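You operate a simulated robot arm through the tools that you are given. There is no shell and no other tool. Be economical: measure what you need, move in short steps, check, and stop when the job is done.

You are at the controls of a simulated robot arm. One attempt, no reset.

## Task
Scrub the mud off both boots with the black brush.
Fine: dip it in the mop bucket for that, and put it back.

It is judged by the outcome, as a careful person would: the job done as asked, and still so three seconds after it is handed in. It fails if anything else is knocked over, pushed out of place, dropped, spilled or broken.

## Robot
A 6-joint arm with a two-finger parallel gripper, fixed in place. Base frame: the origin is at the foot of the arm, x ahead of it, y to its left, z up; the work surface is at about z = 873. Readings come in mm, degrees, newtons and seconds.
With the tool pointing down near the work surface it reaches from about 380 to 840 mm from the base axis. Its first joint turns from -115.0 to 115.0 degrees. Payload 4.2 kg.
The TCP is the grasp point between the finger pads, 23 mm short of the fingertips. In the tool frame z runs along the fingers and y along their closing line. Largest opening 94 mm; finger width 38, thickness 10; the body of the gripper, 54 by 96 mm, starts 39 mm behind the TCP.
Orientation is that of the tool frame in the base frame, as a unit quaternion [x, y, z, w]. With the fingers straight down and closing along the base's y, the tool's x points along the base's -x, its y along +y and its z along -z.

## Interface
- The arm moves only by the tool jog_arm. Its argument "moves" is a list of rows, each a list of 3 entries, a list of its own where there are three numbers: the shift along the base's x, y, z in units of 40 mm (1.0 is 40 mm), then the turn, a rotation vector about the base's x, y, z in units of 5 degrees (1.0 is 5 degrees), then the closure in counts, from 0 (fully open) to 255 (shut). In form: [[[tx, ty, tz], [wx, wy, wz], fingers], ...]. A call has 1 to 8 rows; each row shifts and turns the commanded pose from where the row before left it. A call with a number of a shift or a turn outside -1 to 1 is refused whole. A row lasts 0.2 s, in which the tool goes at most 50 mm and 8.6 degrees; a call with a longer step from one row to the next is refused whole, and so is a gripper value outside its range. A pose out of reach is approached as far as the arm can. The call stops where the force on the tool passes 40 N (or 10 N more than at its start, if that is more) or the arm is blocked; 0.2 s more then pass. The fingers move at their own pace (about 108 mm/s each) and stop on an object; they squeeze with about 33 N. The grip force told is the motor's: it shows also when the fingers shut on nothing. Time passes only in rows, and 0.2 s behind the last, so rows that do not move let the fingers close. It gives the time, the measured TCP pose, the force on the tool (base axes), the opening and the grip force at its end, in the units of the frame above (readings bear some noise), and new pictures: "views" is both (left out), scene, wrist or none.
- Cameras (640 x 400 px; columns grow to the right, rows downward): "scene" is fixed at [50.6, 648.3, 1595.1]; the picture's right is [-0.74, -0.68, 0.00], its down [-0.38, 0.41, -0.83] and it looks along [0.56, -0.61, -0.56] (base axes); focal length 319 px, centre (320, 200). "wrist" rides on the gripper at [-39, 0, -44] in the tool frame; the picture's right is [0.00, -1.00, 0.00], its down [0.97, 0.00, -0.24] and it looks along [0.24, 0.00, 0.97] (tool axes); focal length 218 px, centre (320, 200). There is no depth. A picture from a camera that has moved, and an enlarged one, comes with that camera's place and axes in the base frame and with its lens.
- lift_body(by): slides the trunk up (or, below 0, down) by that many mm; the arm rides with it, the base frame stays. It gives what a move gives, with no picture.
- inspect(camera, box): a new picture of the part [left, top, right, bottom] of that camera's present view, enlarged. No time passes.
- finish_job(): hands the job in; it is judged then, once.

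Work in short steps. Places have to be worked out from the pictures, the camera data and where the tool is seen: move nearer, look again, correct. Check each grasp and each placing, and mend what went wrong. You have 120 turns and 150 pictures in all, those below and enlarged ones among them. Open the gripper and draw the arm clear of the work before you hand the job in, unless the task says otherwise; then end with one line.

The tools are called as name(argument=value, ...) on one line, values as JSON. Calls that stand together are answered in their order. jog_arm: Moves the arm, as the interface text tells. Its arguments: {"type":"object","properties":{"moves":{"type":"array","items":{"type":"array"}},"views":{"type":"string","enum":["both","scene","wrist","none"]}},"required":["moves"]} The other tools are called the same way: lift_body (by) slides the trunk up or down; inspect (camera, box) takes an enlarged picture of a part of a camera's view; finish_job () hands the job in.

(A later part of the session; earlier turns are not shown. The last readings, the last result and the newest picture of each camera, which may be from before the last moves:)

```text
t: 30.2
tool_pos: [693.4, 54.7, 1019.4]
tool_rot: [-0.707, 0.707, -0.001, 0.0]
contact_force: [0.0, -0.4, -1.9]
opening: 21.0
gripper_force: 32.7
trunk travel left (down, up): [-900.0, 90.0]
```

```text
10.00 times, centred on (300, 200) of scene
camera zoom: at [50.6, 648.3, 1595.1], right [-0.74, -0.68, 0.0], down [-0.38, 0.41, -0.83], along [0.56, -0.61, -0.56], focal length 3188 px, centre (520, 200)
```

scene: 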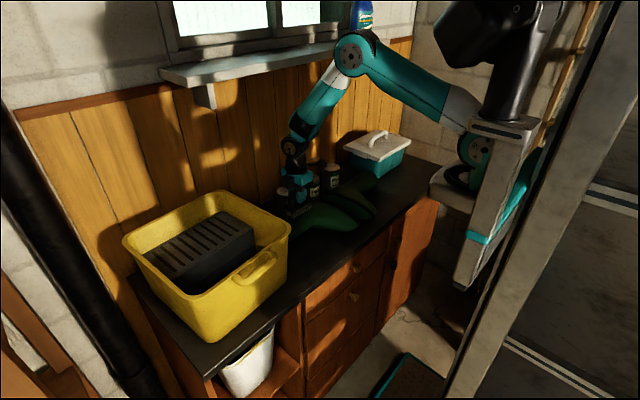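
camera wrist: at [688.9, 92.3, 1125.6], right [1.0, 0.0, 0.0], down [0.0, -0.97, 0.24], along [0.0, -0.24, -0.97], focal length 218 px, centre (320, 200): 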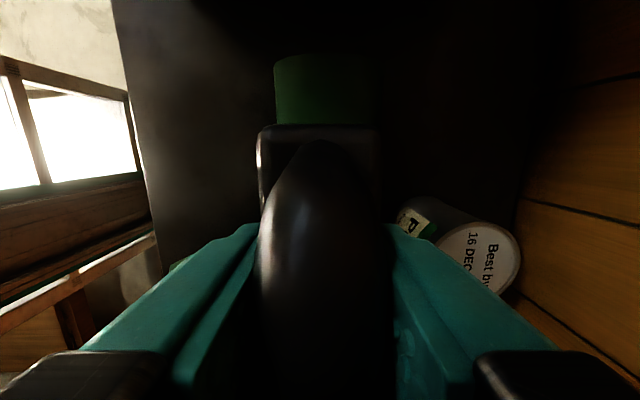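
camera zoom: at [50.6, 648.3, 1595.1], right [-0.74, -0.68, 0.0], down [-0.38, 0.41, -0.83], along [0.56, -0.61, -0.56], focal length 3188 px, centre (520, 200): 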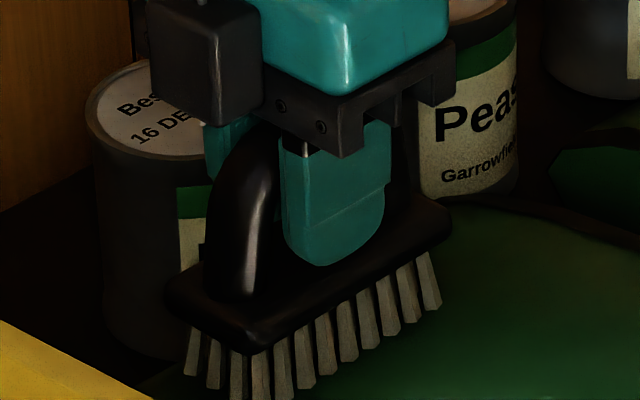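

jog_arm(moves=[[[0, 0, -0.06], [0, 0, 0], 255], [[0, 0, 0], [0, 0, 0], 255]], views="none")

jog_arm(moves=[[[0, 0, -0.06], [0, 0, 0], 255], [[0, 0, 0], [0, 0, 0], 255]], views="wrist")

inspect(camera="scene", box=[270, 180, 360, 240])

```text
t: 30.8
tool_pos: [693.3, 53.4, 1019.1]
tool_rot: [0.707, -0.707, 0.001, -0.001]
contact_force: [-0.7, -1.1, 14.2]
opening: 21.2
gripper_force: 33.4
trunk travel left (down, up): [-900.0, 90.0]
```

```text
t: 31.4
tool_pos: [692.3, 53.9, 1015.4]
tool_rot: [0.707, -0.707, 0.0, 0.0]
contact_force: [1.2, -5.7, 20.0]
opening: 21.1
gripper_force: 33.1
trunk travel left (down, up): [-900.0, 90.0]
camera wrist: at [692.4, 92.3, 1057.8], right [1.0, 0.0, 0.0], down [0.0, -0.97, 0.24], along [0.0, -0.24, -0.97], focal length 218 px, centre (320, 200)
```

wrist: 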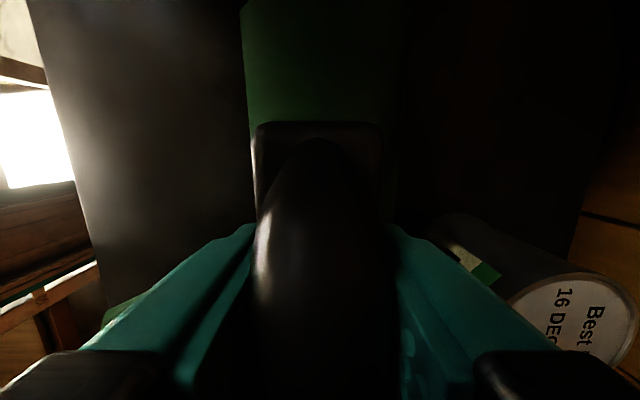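

```text
6.67 times, centred on (315, 210) of scene
camera zoom: at [50.6, 648.3, 1595.1], right [-0.74, -0.68, 0.0], down [-0.38, 0.41, -0.83], along [0.56, -0.61, -0.56], focal length 2126 px, centre (353, 133)
```

zoom: 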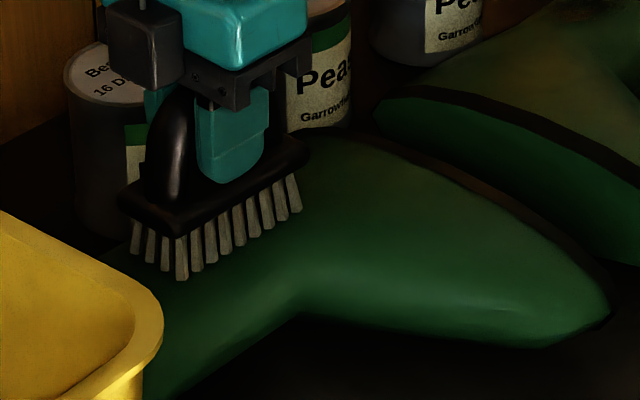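

Contact at TCP z≈1018 (shaft top ≈942). I ease up a little to ~10 N and do small strokes along the shaft.

jog_arm(moves=[[[0, 0.25, 0.04], [0, 0, 0], 255], [[0, 0.25, 0], [0, 0, 0], 255], [[0, -0.25, 0], [0, 0, 0], 255], [[0, -0.25, 0], [0, 0, 0], 255], [[0, -0.25, 0], [0, 0, 0], 255], [[0, -0.25, 0], [0, 0, 0], 255], [[0, 0.25, 0], [0, 0, 0], 255], [[0, 0.25, 0], [0, 0, 0], 255]], views="scene")

inspect(camera="scene", box=[270, 170, 390, 240])

```text
t: 33.2
tool_pos: [692.3, 54.5, 1014.0]
tool_rot: [-0.707, 0.707, 0.0, 0.0]
contact_force: [1.0, 0.7, 0.3]
opening: 21.0
gripper_force: 33.4
trunk travel left (down, up): [-900.0, 90.0]
```

scene: 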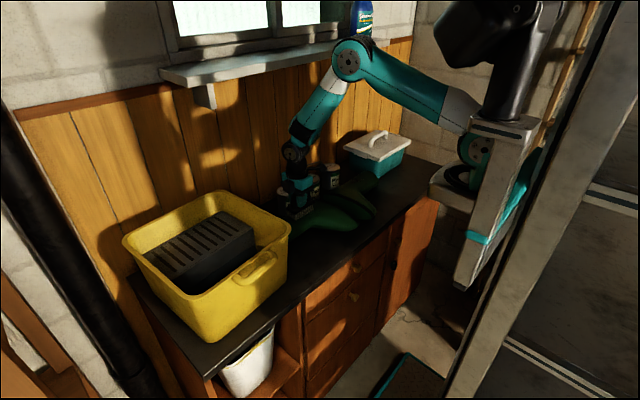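

```text
5.33 times, centred on (330, 205) of scene
camera zoom: at [50.6, 648.3, 1595.1], right [-0.74, -0.68, 0.0], down [-0.38, 0.41, -0.83], along [0.56, -0.61, -0.56], focal length 1700 px, centre (267, 173)
```

zoom: 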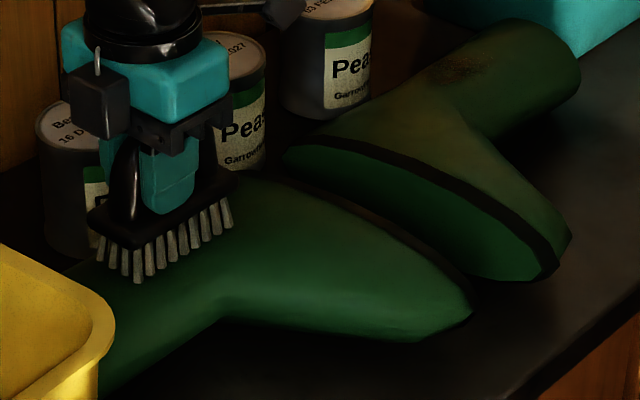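

Contact force has dropped and the boot hasn't moved; the brush might have shifted in the grip or settled. I lift to look at the brush and the patch.

jog_arm(moves=[[[0, 0, 0.5], [0, 0, 0], 255], [[0, 0, 1], [0, 0, 0], 255], [[0, 0, 1], [0, 0, 0], 255], [[0, 0, 1], [0, 0, 0], 255]], views="wrist")

inspect(camera="scene", box=[260, 120, 380, 240])

inspect(camera="scene", box=[285, 190, 345, 230])

```text
t: 34.2
tool_pos: [692.7, 53.2, 1156.3]
tool_rot: [0.707, -0.707, 0.0, 0.0]
contact_force: [0.2, -0.2, -1.0]
opening: 20.9
gripper_force: 33.0
trunk travel left (down, up): [-900.0, 90.0]
camera wrist: at [691.7, 92.2, 1198.4], right [1.0, 0.0, 0.0], down [0.0, -0.97, 0.24], along [0.0, -0.24, -0.97], focal length 218 px, centre (320, 200)
```

wrist: 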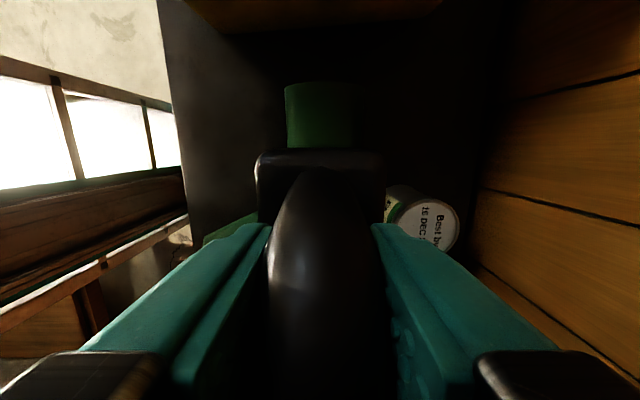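

```text
3.33 times, centred on (320, 180) of scene
camera zoom: at [50.6, 648.3, 1595.1], right [-0.74, -0.68, 0.0], down [-0.38, 0.41, -0.83], along [0.56, -0.61, -0.56], focal length 1063 px, centre (320, 267)
```

zoom: 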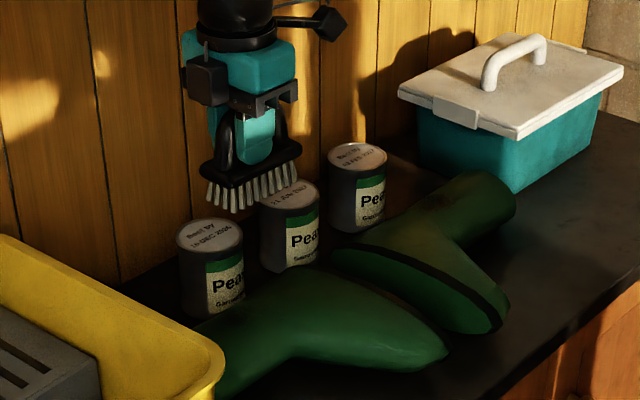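

```text
10.00 times, centred on (315, 210) of scene
camera zoom: at [50.6, 648.3, 1595.1], right [-0.74, -0.68, 0.0], down [-0.38, 0.41, -0.83], along [0.56, -0.61, -0.56], focal length 3188 px, centre (370, 100)
```

zoom: 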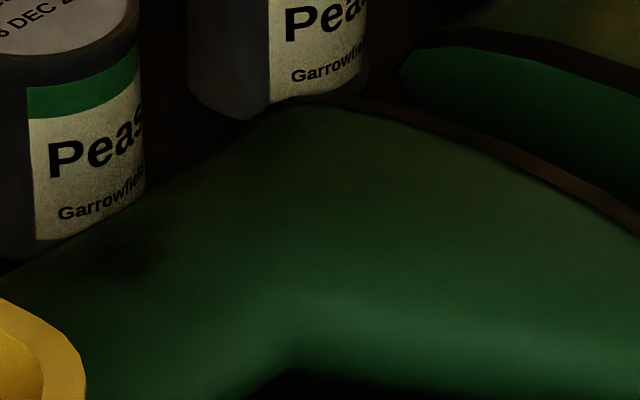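

The wrist view shows the brush body has shifted relative to the fingers. I zoom on it to determine how.

inspect(camera="scene", box=[310, 120, 360, 190])

inspect(camera="scene", box=[312, 140, 360, 190])

inspect(camera="wrist", box=[220, 100, 420, 300])

```text
5.71 times, centred on (335, 155) of scene
camera zoom: at [50.6, 648.3, 1595.1], right [-0.74, -0.68, 0.0], down [-0.38, 0.41, -0.83], along [0.56, -0.61, -0.56], focal length 1822 px, centre (234, 457)
```

zoom: 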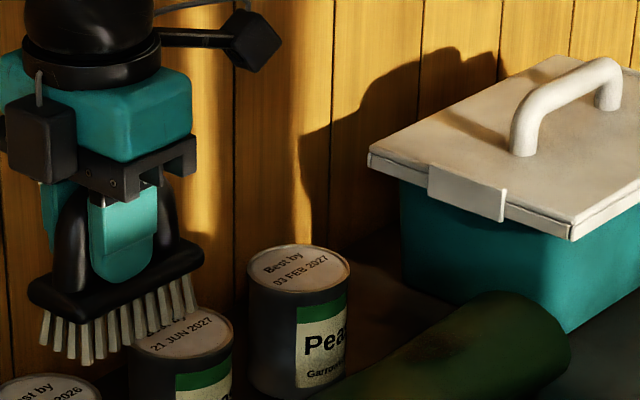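

```text
8.00 times, centred on (336, 165) of scene
camera zoom: at [50.6, 648.3, 1595.1], right [-0.74, -0.68, 0.0], down [-0.38, 0.41, -0.83], along [0.56, -0.61, -0.56], focal length 2551 px, centre (192, 480)
```

zoom: 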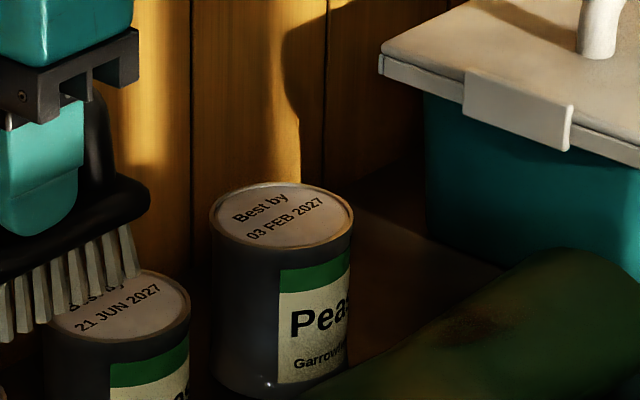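

```text
2.00 times, centred on (320, 200) of wrist
camera zoom: at [691.7, 92.2, 1198.4], right [1.0, 0.0, 0.0], down [0.0, -0.97, 0.24], along [0.0, -0.24, -0.97], focal length 436 px, centre (320, 200)
```

zoom: 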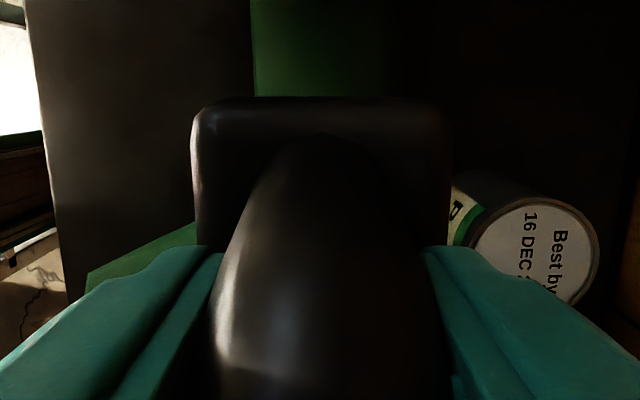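

The brush slid ~4 mm up and ~8 mm toward -y in the grip (no tilt), so I must press more gently (<10 N). The mud remains, best estimate (699, 66). I go back down over it offset accordingly.

jog_arm(moves=[[[0.1, 0.4, -0.8], [0, 0, 0], 255], [[0, 0, -0.8], [0, 0, 0], 255], [[0, 0, -0.8], [0, 0, 0], 255], [[0, 0, -0.8], [0, 0, 0], 255], [[0, 0, -0.15], [0, 0, 0], 255]], views="none")

jog_arm(moves=[[[0, 0, -0.05], [0, 0, 0], 255], [[0, 0, 0], [0, 0, 0], 255]], views="none")

jog_arm(moves=[[[0, 0, -0.04], [0, 0, 0], 255], [[0, 0, 0], [0, 0, 0], 255]], views="none")

```text
t: 35.4
tool_pos: [696.1, 71.1, 1022.2]
tool_rot: [-0.706, 0.708, 0.0, 0.0]
contact_force: [-0.4, 0.2, -1.1]
opening: 20.9
gripper_force: 32.5
trunk travel left (down, up): [-900.0, 90.0]
```

```text
t: 36.0
tool_pos: [695.7, 70.7, 1018.5]
tool_rot: [0.707, -0.707, 0.0, 0.0]
contact_force: [0.5, 0.5, -2.1]
opening: 21.0
gripper_force: 33.0
trunk travel left (down, up): [-900.0, 90.0]
```

```text
t: 36.6
tool_pos: [697.6, 70.6, 1018.0]
tool_rot: [0.707, -0.707, 0.0, 0.0]
contact_force: [0.3, 0.0, 0.2]
opening: 21.1
gripper_force: 32.8
trunk travel left (down, up): [-900.0, 90.0]
```

jog_arm(moves=[[[0, 0, -0.03], [0, 0, 0], 255], [[0, 0, 0], [0, 0, 0], 255]], views="none")

jog_arm(moves=[[[0, 0, -0.03], [0, 0, 0], 255], [[0, 0, 0], [0, 0, 0], 255]], views="none")

```text
t: 37.2
tool_pos: [696.9, 70.3, 1017.3]
tool_rot: [-0.707, 0.707, 0.0, 0.0]
contact_force: [-0.2, 0.2, -0.7]
opening: 21.2
gripper_force: 32.6
trunk travel left (down, up): [-900.0, 90.0]
```

```text
t: 37.8
tool_pos: [696.4, 70.4, 1015.4]
tool_rot: [0.707, -0.707, 0.0, 0.0]
contact_force: [0.4, 0.4, -1.1]
opening: 20.9
gripper_force: 33.0
trunk travel left (down, up): [-900.0, 90.0]
```

jog_arm(moves=[[[0, 0, -0.03], [0, 0, 0], 255], [[0, 0, 0], [0, 0, 0], 255]], views="none")

jog_arm(moves=[[[0, 0, -0.03], [0, 0, 0], 255], [[0, 0, 0], [0, 0, 0], 255]], views="none")

```text
t: 38.4
tool_pos: [696.6, 70.1, 1012.9]
tool_rot: [0.707, -0.707, 0.0, 0.0]
contact_force: [-0.8, -0.7, 3.0]
opening: 20.9
gripper_force: 33.6
trunk travel left (down, up): [-900.0, 90.0]
```

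```text
t: 39.0
tool_pos: [697.4, 70.3, 1014.4]
tool_rot: [0.707, -0.707, 0.001, -0.002]
contact_force: [0.1, -3.4, 15.3]
opening: 21.0
gripper_force: 33.5
trunk travel left (down, up): [-900.0, 90.0]
```

Contact. Ease up 0.8 mm and stroke back and forth, several short strokes.

jog_arm(moves=[[[0, 0.2, 0.02], [0, 0, 0], 255], [[0, 0.2, 0], [0, 0, 0], 255], [[0, -0.2, 0], [0, 0, 0], 255], [[0, -0.3, 0], [0, 0, 0], 255], [[0, -0.3, 0], [0, 0, 0], 255], [[0, 0.3, 0], [0, 0, 0], 255], [[0, 0.3, 0], [0, 0, 0], 255], [[0, -0.2, 0], [0, 0, 0], 255]], views="wrist")

inspect(camera="scene", box=[270, 180, 360, 240])

```text
t: 40.8
tool_pos: [695.4, 70.4, 1014.2]
tool_rot: [0.708, -0.706, -0.001, 0.0]
contact_force: [0.3, 0.5, -1.6]
opening: 21.0
gripper_force: 33.0
trunk travel left (down, up): [-900.0, 90.0]
camera wrist: at [696.1, 109.6, 1056.6], right [1.0, 0.0, 0.0], down [0.0, -0.97, 0.24], along [0.0, -0.24, -0.97], focal length 218 px, centre (320, 200)
```

wrist: 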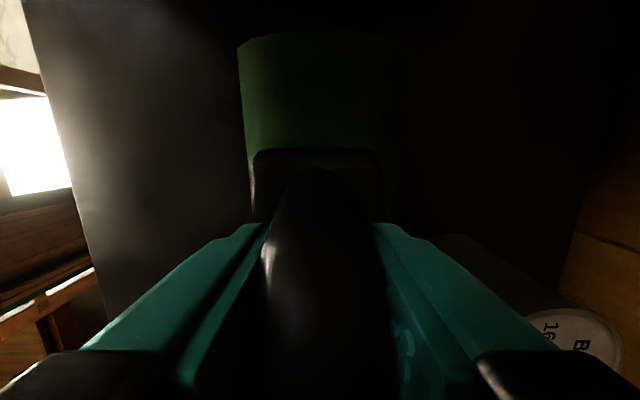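

```text
6.67 times, centred on (315, 210) of scene
camera zoom: at [50.6, 648.3, 1595.1], right [-0.74, -0.68, 0.0], down [-0.38, 0.41, -0.83], along [0.56, -0.61, -0.56], focal length 2126 px, centre (353, 133)
```

zoom: 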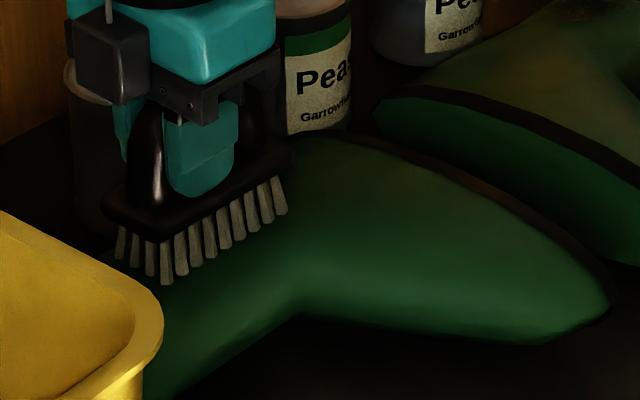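

Contact faded after easing; I lower slightly and scrub more, then check.

jog_arm(moves=[[[0, 0, -0.03], [0, 0, 0], 255], [[0, 0.25, 0], [0, 0, 0], 255], [[0, -0.25, 0], [0, 0, 0], 255]], views="none")

jog_arm(moves=[[[0, 0.25, 0], [0, 0, 0], 255], [[0, -0.25, 0], [0, 0, 0], 255], [[0, -0.25, 0], [0, 0, 0], 255]], views="none")

jog_arm(moves=[[[0, 0, -0.02], [0, 0, 0], 255], [[0, 0.25, 0], [0, 0, 0], 255]], views="none")

```text
t: 41.6
tool_pos: [698.0, 70.6, 1012.8]
tool_rot: [0.708, -0.707, -0.001, -0.001]
contact_force: [0.7, 3.2, 5.0]
opening: 21.1
gripper_force: 33.3
trunk travel left (down, up): [-900.0, 90.0]
```

```text
t: 42.4
tool_pos: [695.9, 61.0, 1013.6]
tool_rot: [0.708, -0.707, 0.0, 0.0]
contact_force: [0.4, 4.2, 3.6]
opening: 21.1
gripper_force: 33.2
trunk travel left (down, up): [-900.0, 90.0]
```

```text
t: 43.0
tool_pos: [697.1, 67.0, 1013.4]
tool_rot: [-0.706, 0.708, 0.0, -0.001]
contact_force: [-0.6, -11.1, 13.7]
opening: 20.9
gripper_force: 33.6
trunk travel left (down, up): [-900.0, 90.0]
```

Good rubbing contact now (5–14 N). A series of strokes.

jog_arm(moves=[[[0, 0.25, 0.01], [0, 0, 0], 255], [[0, 0.25, 0], [0, 0, 0], 255], [[0, -0.3, 0], [0, 0, 0], 255], [[0, -0.3, 0], [0, 0, 0], 255], [[0, -0.3, 0], [0, 0, 0], 255], [[0, 0.3, 0], [0, 0, 0], 255], [[0, 0.3, 0], [0, 0, 0], 255], [[0, 0.3, 0], [0, 0, 0], 255]], views="none")

jog_arm(moves=[[[0, -0.3, 0], [0, 0, 0], 255], [[0, -0.3, 0], [0, 0, 0], 255], [[0, -0.3, 0], [0, 0, 0], 255], [[0, 0.3, 0], [0, 0, 0], 255], [[0, 0.3, 0], [0, 0, 0], 255], [[0, 0.3, 0], [0, 0, 0], 255], [[0, -0.3, 0], [0, 0, 0], 255]], views="none")

jog_arm(moves=[[[0, 0, 0.5], [0, 0, 0], 255], [[0, 0, 1], [0, 0, 0], 255], [[0, 0, 1], [0, 0, 0], 255]], views="wrist")

inspect(camera="scene", box=[285, 190, 345, 230])

```text
t: 44.8
tool_pos: [697.5, 89.2, 1013.6]
tool_rot: [-0.706, 0.708, -0.001, 0.0]
contact_force: [-2.6, -22.7, 31.8]
opening: 20.8
gripper_force: 32.8
trunk travel left (down, up): [-900.0, 90.0]
```

```text
t: 46.4
tool_pos: [697.6, 81.2, 1012.7]
tool_rot: [0.71, -0.705, -0.001, -0.003]
contact_force: [-0.3, 14.0, 15.6]
opening: 20.9
gripper_force: 32.8
trunk travel left (down, up): [-900.0, 90.0]
```

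```text
t: 47.2
tool_pos: [698.4, 78.6, 1111.5]
tool_rot: [0.707, -0.707, 0.0, 0.001]
contact_force: [0.4, -0.1, -1.8]
opening: 21.0
gripper_force: 33.4
trunk travel left (down, up): [-900.0, 90.0]
camera wrist: at [697.0, 117.4, 1154.9], right [1.0, 0.0, 0.0], down [0.0, -0.97, 0.24], along [0.0, -0.24, -0.97], focal length 218 px, centre (320, 200)
```

wrist: 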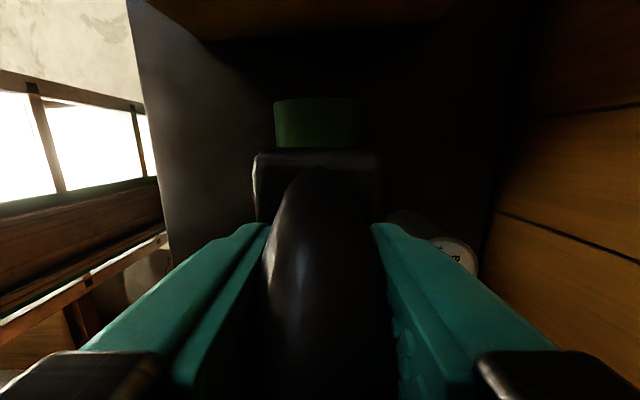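

```text
10.00 times, centred on (315, 210) of scene
camera zoom: at [50.6, 648.3, 1595.1], right [-0.74, -0.68, 0.0], down [-0.38, 0.41, -0.83], along [0.56, -0.61, -0.56], focal length 3188 px, centre (370, 100)
```

zoom: 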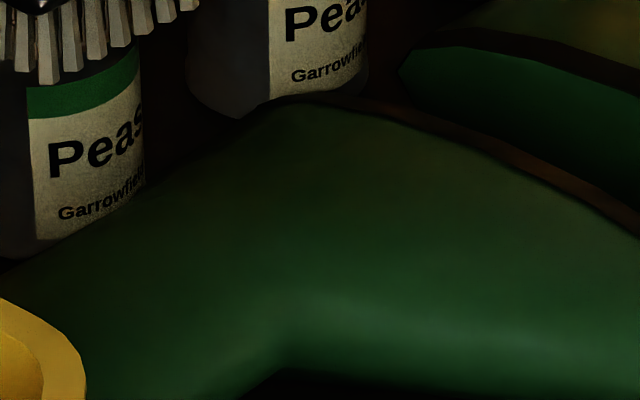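

The dark spot on the left boot looks gone and the boot outline hasn't moved. A tighter zoom to verify, also on the right boot's patch.

inspect(camera="scene", box=[282, 200, 312, 220])

inspect(camera="scene", box=[335, 165, 395, 205])

```text
16.00 times, centred on (297, 210) of scene
camera zoom: at [50.6, 648.3, 1595.1], right [-0.74, -0.68, 0.0], down [-0.38, 0.41, -0.83], along [0.56, -0.61, -0.56], focal length 5101 px, centre (688, 40)
```

zoom: 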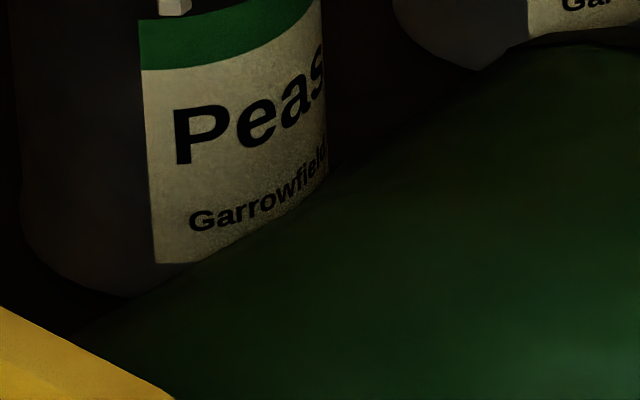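

```text
10.00 times, centred on (365, 185) of scene
camera zoom: at [50.6, 648.3, 1595.1], right [-0.74, -0.68, 0.0], down [-0.38, 0.41, -0.83], along [0.56, -0.61, -0.56], focal length 3188 px, centre (-130, 350)
```

zoom: 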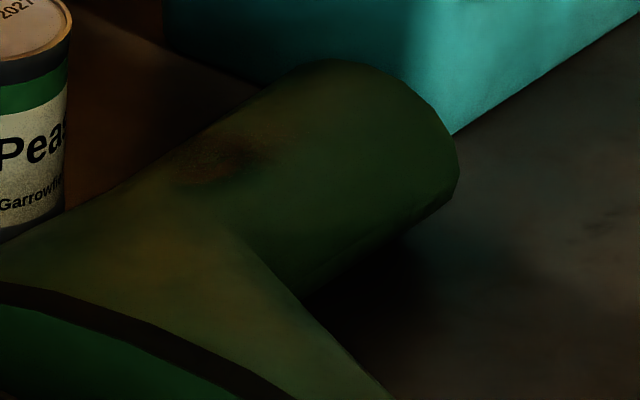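

Left boot is clean. Right boot mud triangulates to (691, -255, 947); with the brush offset I aim TCP at (693, -247). Move across at clear height.

jog_arm(moves=[[[0, -0.95, 0], [0, 0, 0], 255], [[0, -1, 0], [0, 0, 0], 255], [[0, -1, 0], [0, 0, 0], 255], [[0, -1, 0], [0, 0, 0], 255], [[0, -1, 0], [0, 0, 0], 255], [[0, -1, 0], [0, 0, 0], 255], [[0, -1, 0], [0, 0, 0], 255], [[-0.1, -1, 0], [0, 0, 0], 255]], views="none")

jog_arm(moves=[[[0, -0.12, -0.8], [0, 0, 0], 255], [[0, 0, -0.8], [0, 0, 0], 255], [[0, 0, -0.5], [0, 0, 0], 255]], views="both")

inspect(camera="scene", box=[310, 130, 430, 230])

```text
t: 49.0
tool_pos: [693.9, -239.9, 1111.8]
tool_rot: [0.708, -0.706, 0.0, 0.001]
contact_force: [0.4, 0.6, -1.6]
opening: 20.9
gripper_force: 32.8
trunk travel left (down, up): [-900.0, 90.0]
```

```text
t: 49.8
tool_pos: [695.4, -245.8, 1028.6]
tool_rot: [-0.706, 0.708, -0.001, 0.001]
contact_force: [-0.4, 0.0, -2.1]
opening: 21.2
gripper_force: 33.3
trunk travel left (down, up): [-900.0, 90.0]
camera wrist: at [694.0, -206.6, 1070.3], right [1.0, 0.0, 0.0], down [0.0, -0.97, 0.24], along [0.0, -0.24, -0.97], focal length 218 px, centre (320, 200)
```

scene: 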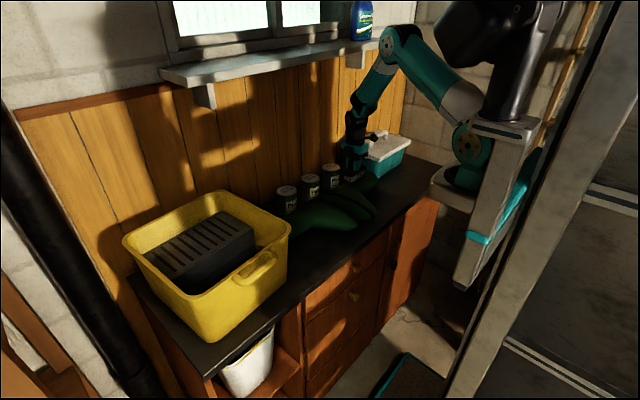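
wrist: 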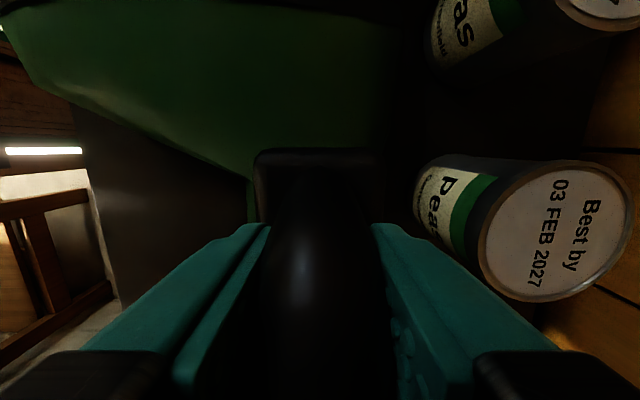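

```text
4.00 times, centred on (370, 180) of scene
camera zoom: at [50.6, 648.3, 1595.1], right [-0.74, -0.68, 0.0], down [-0.38, 0.41, -0.83], along [0.56, -0.61, -0.56], focal length 1275 px, centre (120, 280)
```

zoom: 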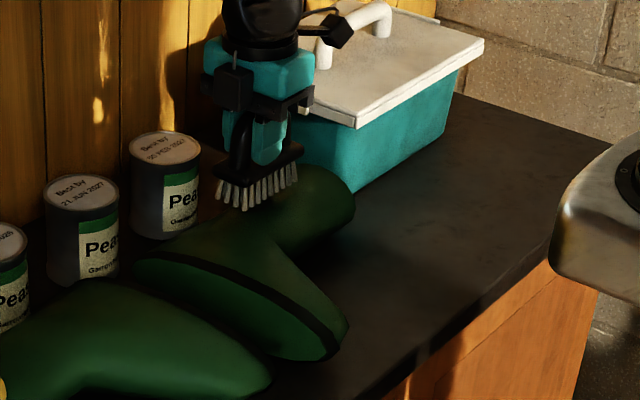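

Positioned over the patch; clearance to the lid handle is >50 mm. Lower gently to contact.

jog_arm(moves=[[[-0.04, 0, -0.15], [0, 0, 0], 255], [[0, 0, -0.1], [0, 0, 0], 255], [[0, 0, 0], [0, 0, 0], 255]], views="none")

jog_arm(moves=[[[0, 0, -0.04], [0, 0, 0], 255], [[0, 0, 0], [0, 0, 0], 255]], views="none")

jog_arm(moves=[[[0, 0, -0.03], [0, 0, 0], 255], [[0, 0, 0], [0, 0, 0], 255]], views="none")

```text
t: 50.6
tool_pos: [692.5, -244.1, 1017.4]
tool_rot: [-0.707, 0.707, 0.0, 0.0]
contact_force: [0.7, 0.2, -0.6]
opening: 20.7
gripper_force: 32.9
trunk travel left (down, up): [-900.0, 90.0]
```

```text
t: 51.2
tool_pos: [691.3, -245.2, 1016.3]
tool_rot: [0.708, -0.707, 0.0, 0.0]
contact_force: [-0.4, 0.0, -1.7]
opening: 20.9
gripper_force: 33.0
trunk travel left (down, up): [-900.0, 90.0]
```

```text
t: 51.8
tool_pos: [691.5, -244.5, 1014.8]
tool_rot: [0.707, -0.707, 0.0, 0.0]
contact_force: [0.5, 0.3, -1.7]
opening: 20.9
gripper_force: 32.9
trunk travel left (down, up): [-900.0, 90.0]
```

jog_arm(moves=[[[0, 0, -0.03], [0, 0, 0], 255], [[0, 0, 0], [0, 0, 0], 255]], views="none")

jog_arm(moves=[[[0, 0, -0.03], [0, 0, 0], 255], [[0, 0, 0], [0, 0, 0], 255]], views="none")

```text
t: 52.4
tool_pos: [691.1, -244.5, 1016.3]
tool_rot: [0.708, -0.706, 0.001, 0.0]
contact_force: [1.2, 0.3, 4.2]
opening: 20.8
gripper_force: 32.9
trunk travel left (down, up): [-900.0, 90.0]
```

```text
t: 53.0
tool_pos: [691.4, -244.1, 1014.0]
tool_rot: [-0.707, 0.707, -0.001, -0.001]
contact_force: [1.1, 2.1, 15.9]
opening: 20.9
gripper_force: 33.4
trunk travel left (down, up): [-900.0, 90.0]
```

In contact (~16 N). Gentle strokes along the shaft.

jog_arm(moves=[[[0, 0.25, 0.01], [0, 0, 0], 255], [[0, 0.25, 0], [0, 0, 0], 255], [[0, -0.3, 0], [0, 0, 0], 255], [[0, -0.3, 0], [0, 0, 0], 255], [[0, -0.2, 0], [0, 0, 0], 255], [[0, 0.2, 0], [0, 0, 0], 255], [[0, 0.3, 0], [0, 0, 0], 255]], views="none")

jog_arm(moves=[[[0, 0.3, 0], [0, 0, 0], 255], [[0, -0.3, 0], [0, 0, 0], 255], [[0, -0.3, 0], [0, 0, 0], 255], [[0, -0.2, 0], [0, 0, 0], 255], [[0, 0.2, 0], [0, 0, 0], 255], [[0, 0.3, 0], [0, 0, 0], 255]], views="wrist")

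```text
t: 54.6
tool_pos: [690.6, -237.4, 1013.4]
tool_rot: [0.708, -0.707, 0.0, 0.0]
contact_force: [-0.2, 0.4, -1.5]
opening: 21.3
gripper_force: 33.0
trunk travel left (down, up): [-900.0, 90.0]
```

```text
t: 56.0
tool_pos: [691.9, -237.1, 1014.8]
tool_rot: [0.707, -0.707, 0.0, 0.0]
contact_force: [-1.4, 0.4, -1.4]
opening: 20.9
gripper_force: 33.6
trunk travel left (down, up): [-900.0, 90.0]
camera wrist: at [690.9, -198.4, 1056.5], right [1.0, 0.0, 0.0], down [0.0, -0.97, 0.24], along [0.0, -0.24, -0.97], focal length 218 px, centre (320, 200)
```

wrist: 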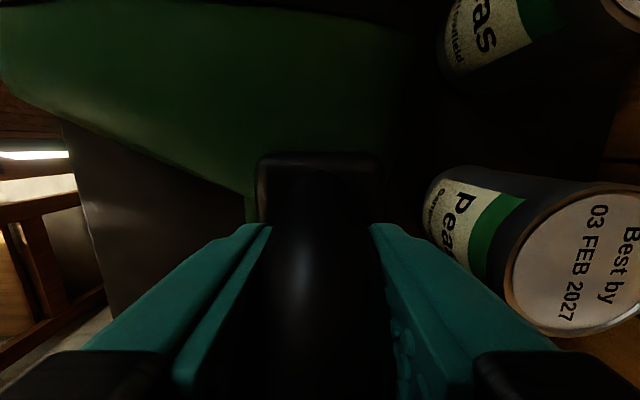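

Contact lost at this end; I lower a touch and continue.

jog_arm(moves=[[[0, 0, -0.03], [0, 0, 0], 255], [[0, -0.2, 0], [0, 0, 0], 255], [[0, -0.2, 0], [0, 0, 0], 255]], views="none")

jog_arm(moves=[[[0, 0.2, -0.01], [0, 0, 0], 255], [[0, 0.2, 0], [0, 0, 0], 255]], views="none")

jog_arm(moves=[[[0, -0.2, 0], [0, 0, 0], 255], [[0, -0.2, 0], [0, 0, 0], 255]], views="none")

```text
t: 56.8
tool_pos: [692.1, -249.8, 1012.9]
tool_rot: [0.708, -0.706, 0.0, -0.001]
contact_force: [-3.0, 18.1, 22.6]
opening: 21.3
gripper_force: 33.1
trunk travel left (down, up): [-900.0, 90.0]
```

```text
t: 57.4
tool_pos: [691.2, -240.8, 1012.3]
tool_rot: [-0.706, 0.709, -0.001, -0.001]
contact_force: [-0.4, -14.0, 17.0]
opening: 21.1
gripper_force: 33.3
trunk travel left (down, up): [-900.0, 90.0]
```

```text
t: 58.0
tool_pos: [689.8, -250.7, 1012.5]
tool_rot: [0.708, -0.706, -0.001, 0.0]
contact_force: [-1.9, 15.2, 20.9]
opening: 21.1
gripper_force: 33.5
trunk travel left (down, up): [-900.0, 90.0]
```

Good rubbing contact (17–22 N). A few more strokes, eased a hair, then lift and check.

jog_arm(moves=[[[0, 0.3, 0.01], [0, 0, 0], 255], [[0, 0.3, 0], [0, 0, 0], 255], [[0, 0.2, 0], [0, 0, 0], 255], [[0, -0.3, 0], [0, 0, 0], 255], [[0, -0.3, 0], [0, 0, 0], 255], [[0, -0.3, 0.01], [0, 0, 0], 255], [[0, 0.3, 0], [0, 0, 0], 255], [[0, 0.3, 0], [0, 0, 0], 255]], views="none")

jog_arm(moves=[[[0, -0.3, -0.01], [0, 0, 0], 255], [[0, -0.3, 0], [0, 0, 0], 255], [[0, 0.3, 0], [0, 0, 0], 255], [[0, 0.3, 0], [0, 0, 0], 255], [[0, -0.3, 0], [0, 0, 0], 255]], views="none")

jog_arm(moves=[[[0, 0, 0.5], [0, 0, 0], 255], [[0, 0, 1], [0, 0, 0], 255], [[0, 0, 1], [0, 0, 0], 255], [[0, 0, 1], [0, 0, 0], 255]], views="wrist")

inspect(camera="scene", box=[335, 165, 395, 205])

inspect(camera="scene", box=[270, 110, 430, 230])

```text
t: 59.8
tool_pos: [692.0, -232.8, 1013.7]
tool_rot: [-0.706, 0.708, 0.001, 0.0]
contact_force: [0.2, -0.3, -1.9]
opening: 20.7
gripper_force: 33.1
trunk travel left (down, up): [-900.0, 90.0]
```

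```text
t: 61.0
tool_pos: [692.3, -244.1, 1013.1]
tool_rot: [0.708, -0.706, 0.0, 0.0]
contact_force: [0.3, 0.5, -0.9]
opening: 21.1
gripper_force: 32.9
trunk travel left (down, up): [-900.0, 90.0]
```

```text
t: 62.0
tool_pos: [692.2, -244.1, 1152.8]
tool_rot: [-0.707, 0.707, 0.0, 0.0]
contact_force: [0.6, -0.2, -1.1]
opening: 21.0
gripper_force: 33.0
trunk travel left (down, up): [-900.0, 90.0]
camera wrist: at [691.4, -205.3, 1195.6], right [1.0, 0.0, 0.0], down [0.0, -0.97, 0.24], along [0.0, -0.24, -0.97], focal length 218 px, centre (320, 200)
```

wrist: 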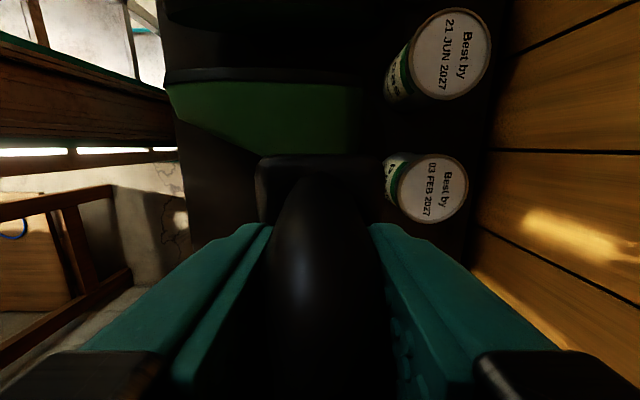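

```text
10.00 times, centred on (365, 185) of scene
camera zoom: at [50.6, 648.3, 1595.1], right [-0.74, -0.68, 0.0], down [-0.38, 0.41, -0.83], along [0.56, -0.61, -0.56], focal length 3188 px, centre (-130, 350)
```

zoom: 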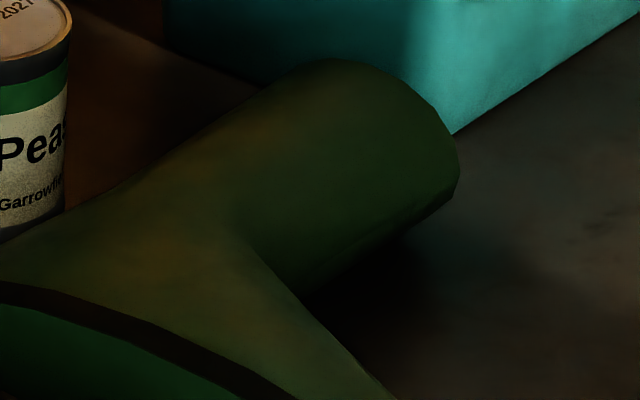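

```text
3.33 times, centred on (350, 170) of scene
camera zoom: at [50.6, 648.3, 1595.1], right [-0.74, -0.68, 0.0], down [-0.38, 0.41, -0.83], along [0.56, -0.61, -0.56], focal length 1063 px, centre (220, 300)
```

zoom: 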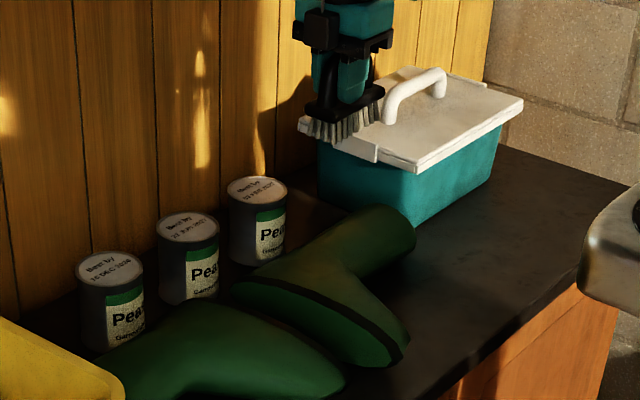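

Both patches are gone and the boots are where they were. Now the brush goes back to its spot: TCP (575, -536), accounting for the ~8 mm slip.

jog_arm(moves=[[[-0.6, -0.6, 0.3], [0, 0, 0], 255], [[-0.6, -0.9, 0], [0, 0, 0], 255], [[-0.6, -0.9, 0], [0, 0, 0], 255], [[-0.6, -0.9, 0], [0, 0, 0], 255], [[-0.5, -0.9, 0], [0, 0, 0], 255], [[0, -1, 0], [0, 0, 0], 255], [[0, -1, 0], [0, 0, 0], 255], [[0, -1, 0], [0, 0, 0], 255]], views="none")

jog_arm(moves=[[[0, -0.1, -0.9], [0, 0, 0], 255], [[0, 0, -0.9], [0, 0, 0], 255], [[0, 0, -0.9], [0, 0, 0], 255], [[0, 0, -0.9], [0, 0, 0], 255], [[0, 0, -0.8], [0, 0, 0], 255]], views="wrist")

inspect(camera="scene", box=[380, 130, 450, 200])

```text
t: 63.8
tool_pos: [575.3, -533.8, 1164.7]
tool_rot: [0.708, -0.706, 0.0, 0.0]
contact_force: [0.5, 0.2, -1.4]
opening: 21.0
gripper_force: 32.7
trunk travel left (down, up): [-900.0, 90.0]
```

```text
t: 65.0
tool_pos: [574.6, -540.6, 987.4]
tool_rot: [0.707, -0.707, 0.0, 0.0]
contact_force: [-0.3, -1.1, -2.0]
opening: 21.2
gripper_force: 32.9
trunk travel left (down, up): [-900.0, 90.0]
camera wrist: at [574.1, -501.1, 1030.4], right [1.0, 0.0, 0.0], down [0.0, -0.97, 0.24], along [0.0, -0.24, -0.97], focal length 218 px, centre (320, 200)
```

wrist: 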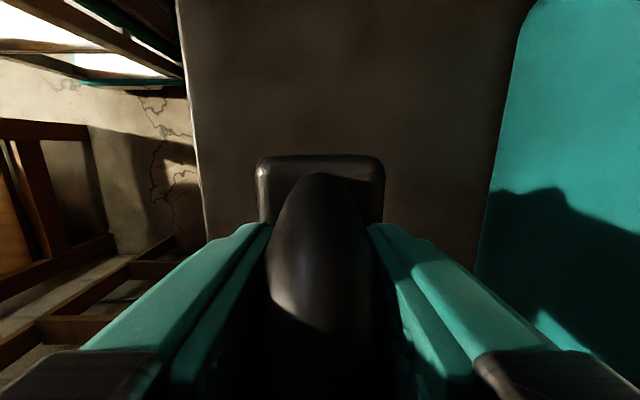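

```text
5.71 times, centred on (415, 165) of scene
camera zoom: at [50.6, 648.3, 1595.1], right [-0.74, -0.68, 0.0], down [-0.38, 0.41, -0.83], along [0.56, -0.61, -0.56], focal length 1822 px, centre (-223, 400)
```

zoom: 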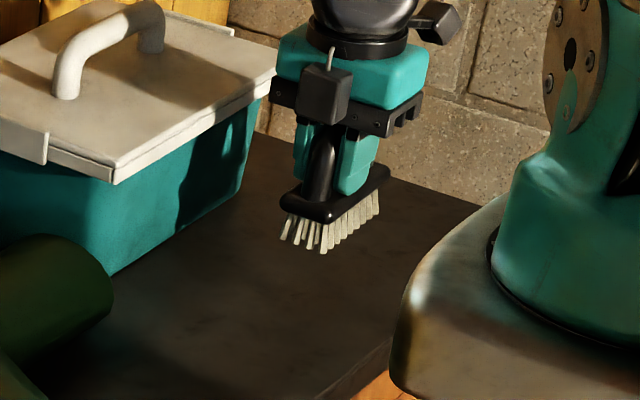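

Brush hangs level. I correct y to ≈-534 and lower until it touches the counter.

jog_arm(moves=[[[0.01, 0.15, -0.4], [0, 0, 0], 255], [[0, 0, -0.4], [0, 0, 0], 255], [[0, 0, -0.1], [0, 0, 0], 255], [[0, 0, 0], [0, 0, 0], 255]], views="none")

jog_arm(moves=[[[0, 0, -0.05], [0, 0, 0], 255], [[0, 0, 0], [0, 0, 0], 255]], views="none")

jog_arm(moves=[[[0, 0, -0.04], [0, 0, 0], 255], [[0, 0, 0], [0, 0, 0], 255]], views="none")

inspect(camera="scene", box=[380, 130, 450, 200])

```text
t: 66.0
tool_pos: [574.6, -530.8, 951.7]
tool_rot: [0.708, -0.707, 0.0, 0.0]
contact_force: [0.2, -0.1, -1.5]
opening: 20.9
gripper_force: 33.5
trunk travel left (down, up): [-900.0, 90.0]
```

```text
t: 66.6
tool_pos: [576.1, -531.4, 949.3]
tool_rot: [0.707, -0.707, 0.0, 0.001]
contact_force: [-0.2, -0.4, -0.9]
opening: 20.9
gripper_force: 33.3
trunk travel left (down, up): [-900.0, 90.0]
```

```text
t: 67.2
tool_pos: [578.5, -530.6, 948.4]
tool_rot: [0.707, -0.707, 0.0, 0.001]
contact_force: [0.7, -0.1, -1.3]
opening: 21.0
gripper_force: 33.1
trunk travel left (down, up): [-900.0, 90.0]
```

```text
5.71 times, centred on (415, 165) of scene
camera zoom: at [50.6, 648.3, 1595.1], right [-0.74, -0.68, 0.0], down [-0.38, 0.41, -0.83], along [0.56, -0.61, -0.56], focal length 1822 px, centre (-223, 400)
```

zoom: 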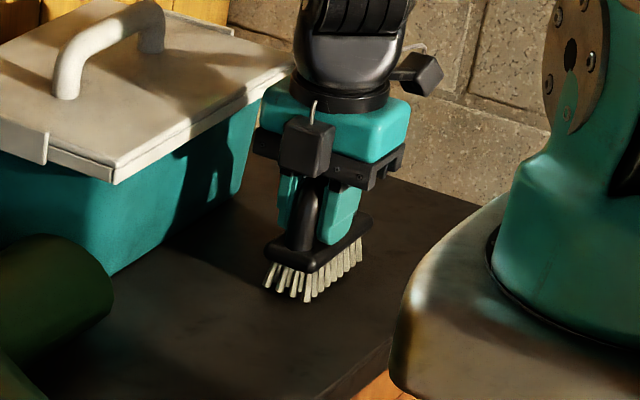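

Near its old place, about 3 mm too far +y. I correct and lower to contact.

jog_arm(moves=[[[-0.04, -0.1, -0.03], [0, 0, 0], 255], [[0, 0, -0.03], [0, 0, 0], 255], [[0, 0, 0], [0, 0, 0], 255]], views="none")

jog_arm(moves=[[[0, 0, -0.03], [0, 0, 0], 255], [[0, 0, 0], [0, 0, 0], 255]], views="none")

jog_arm(moves=[[[0, 0, -0.03], [0, 0, 0], 255], [[0, 0, 0], [0, 0, 0], 255]], views="none")

```text
t: 68.0
tool_pos: [574.6, -535.2, 946.8]
tool_rot: [0.707, -0.707, 0.001, 0.0]
contact_force: [-0.7, 0.5, -2.2]
opening: 21.1
gripper_force: 33.0
trunk travel left (down, up): [-900.0, 90.0]
```

```text
t: 68.6
tool_pos: [572.9, -533.9, 945.9]
tool_rot: [0.707, -0.707, 0.0, 0.0]
contact_force: [-0.4, -0.6, -0.6]
opening: 21.0
gripper_force: 32.3
trunk travel left (down, up): [-900.0, 90.0]
```

```text
t: 69.2
tool_pos: [574.5, -535.3, 945.0]
tool_rot: [-0.707, 0.707, 0.0, 0.0]
contact_force: [-1.4, 0.2, 1.4]
opening: 21.1
gripper_force: 33.3
trunk travel left (down, up): [-900.0, 90.0]
```

One more small step to confirm firm contact, then release gradually.

jog_arm(moves=[[[0, 0, -0.02], [0, 0, 0], 255], [[0, 0, 0], [0, 0, 0], 255]], views="none")

jog_arm(moves=[[[0, 0, 0], [0, 0, 0], 180], [[0, 0, 0], [0, 0, 0], 120], [[0, 0, 0], [0, 0, 0], 60], [[0, 0, 0], [0, 0, 0], 0], [[0, 0, 0], [0, 0, 0], 0], [[0, 0, 0], [0, 0, 0], 0]], views="both")

inspect(camera="scene", box=[390, 130, 450, 200])

```text
t: 69.8
tool_pos: [573.8, -534.5, 942.8]
tool_rot: [-0.707, 0.707, -0.002, 0.0]
contact_force: [-2.5, 0.6, 10.9]
opening: 21.1
gripper_force: 33.3
trunk travel left (down, up): [-900.0, 90.0]
```

```text
t: 71.2
tool_pos: [576.1, -535.1, 943.5]
tool_rot: [0.707, -0.707, 0.0, 0.0]
contact_force: [-0.2, 0.0, -0.1]
opening: 93.9
gripper_force: 0.1
trunk travel left (down, up): [-900.0, 90.0]
camera wrist: at [574.4, -496.3, 985.9], right [1.0, 0.0, 0.0], down [0.0, -0.97, 0.24], along [0.0, -0.24, -0.97], focal length 218 px, centre (320, 200)
```

scene: 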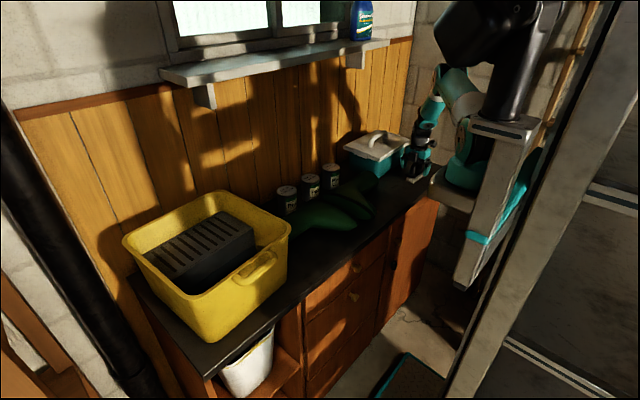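
wrist: 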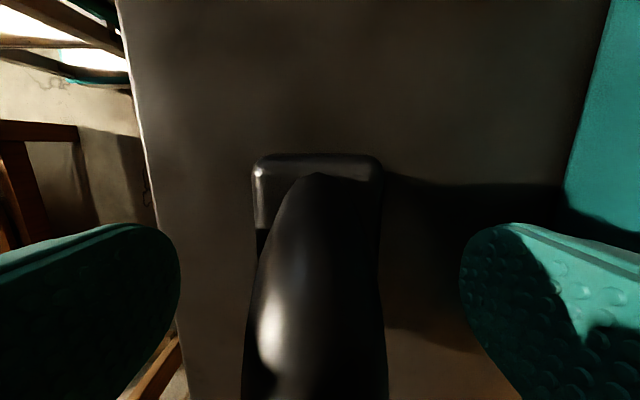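

```text
5.71 times, centred on (420, 165) of scene
camera zoom: at [50.6, 648.3, 1595.1], right [-0.74, -0.68, 0.0], down [-0.38, 0.41, -0.83], along [0.56, -0.61, -0.56], focal length 1822 px, centre (-251, 400)
```

zoom: 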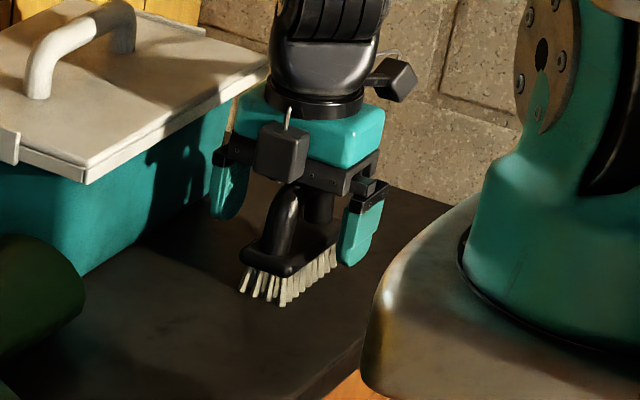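

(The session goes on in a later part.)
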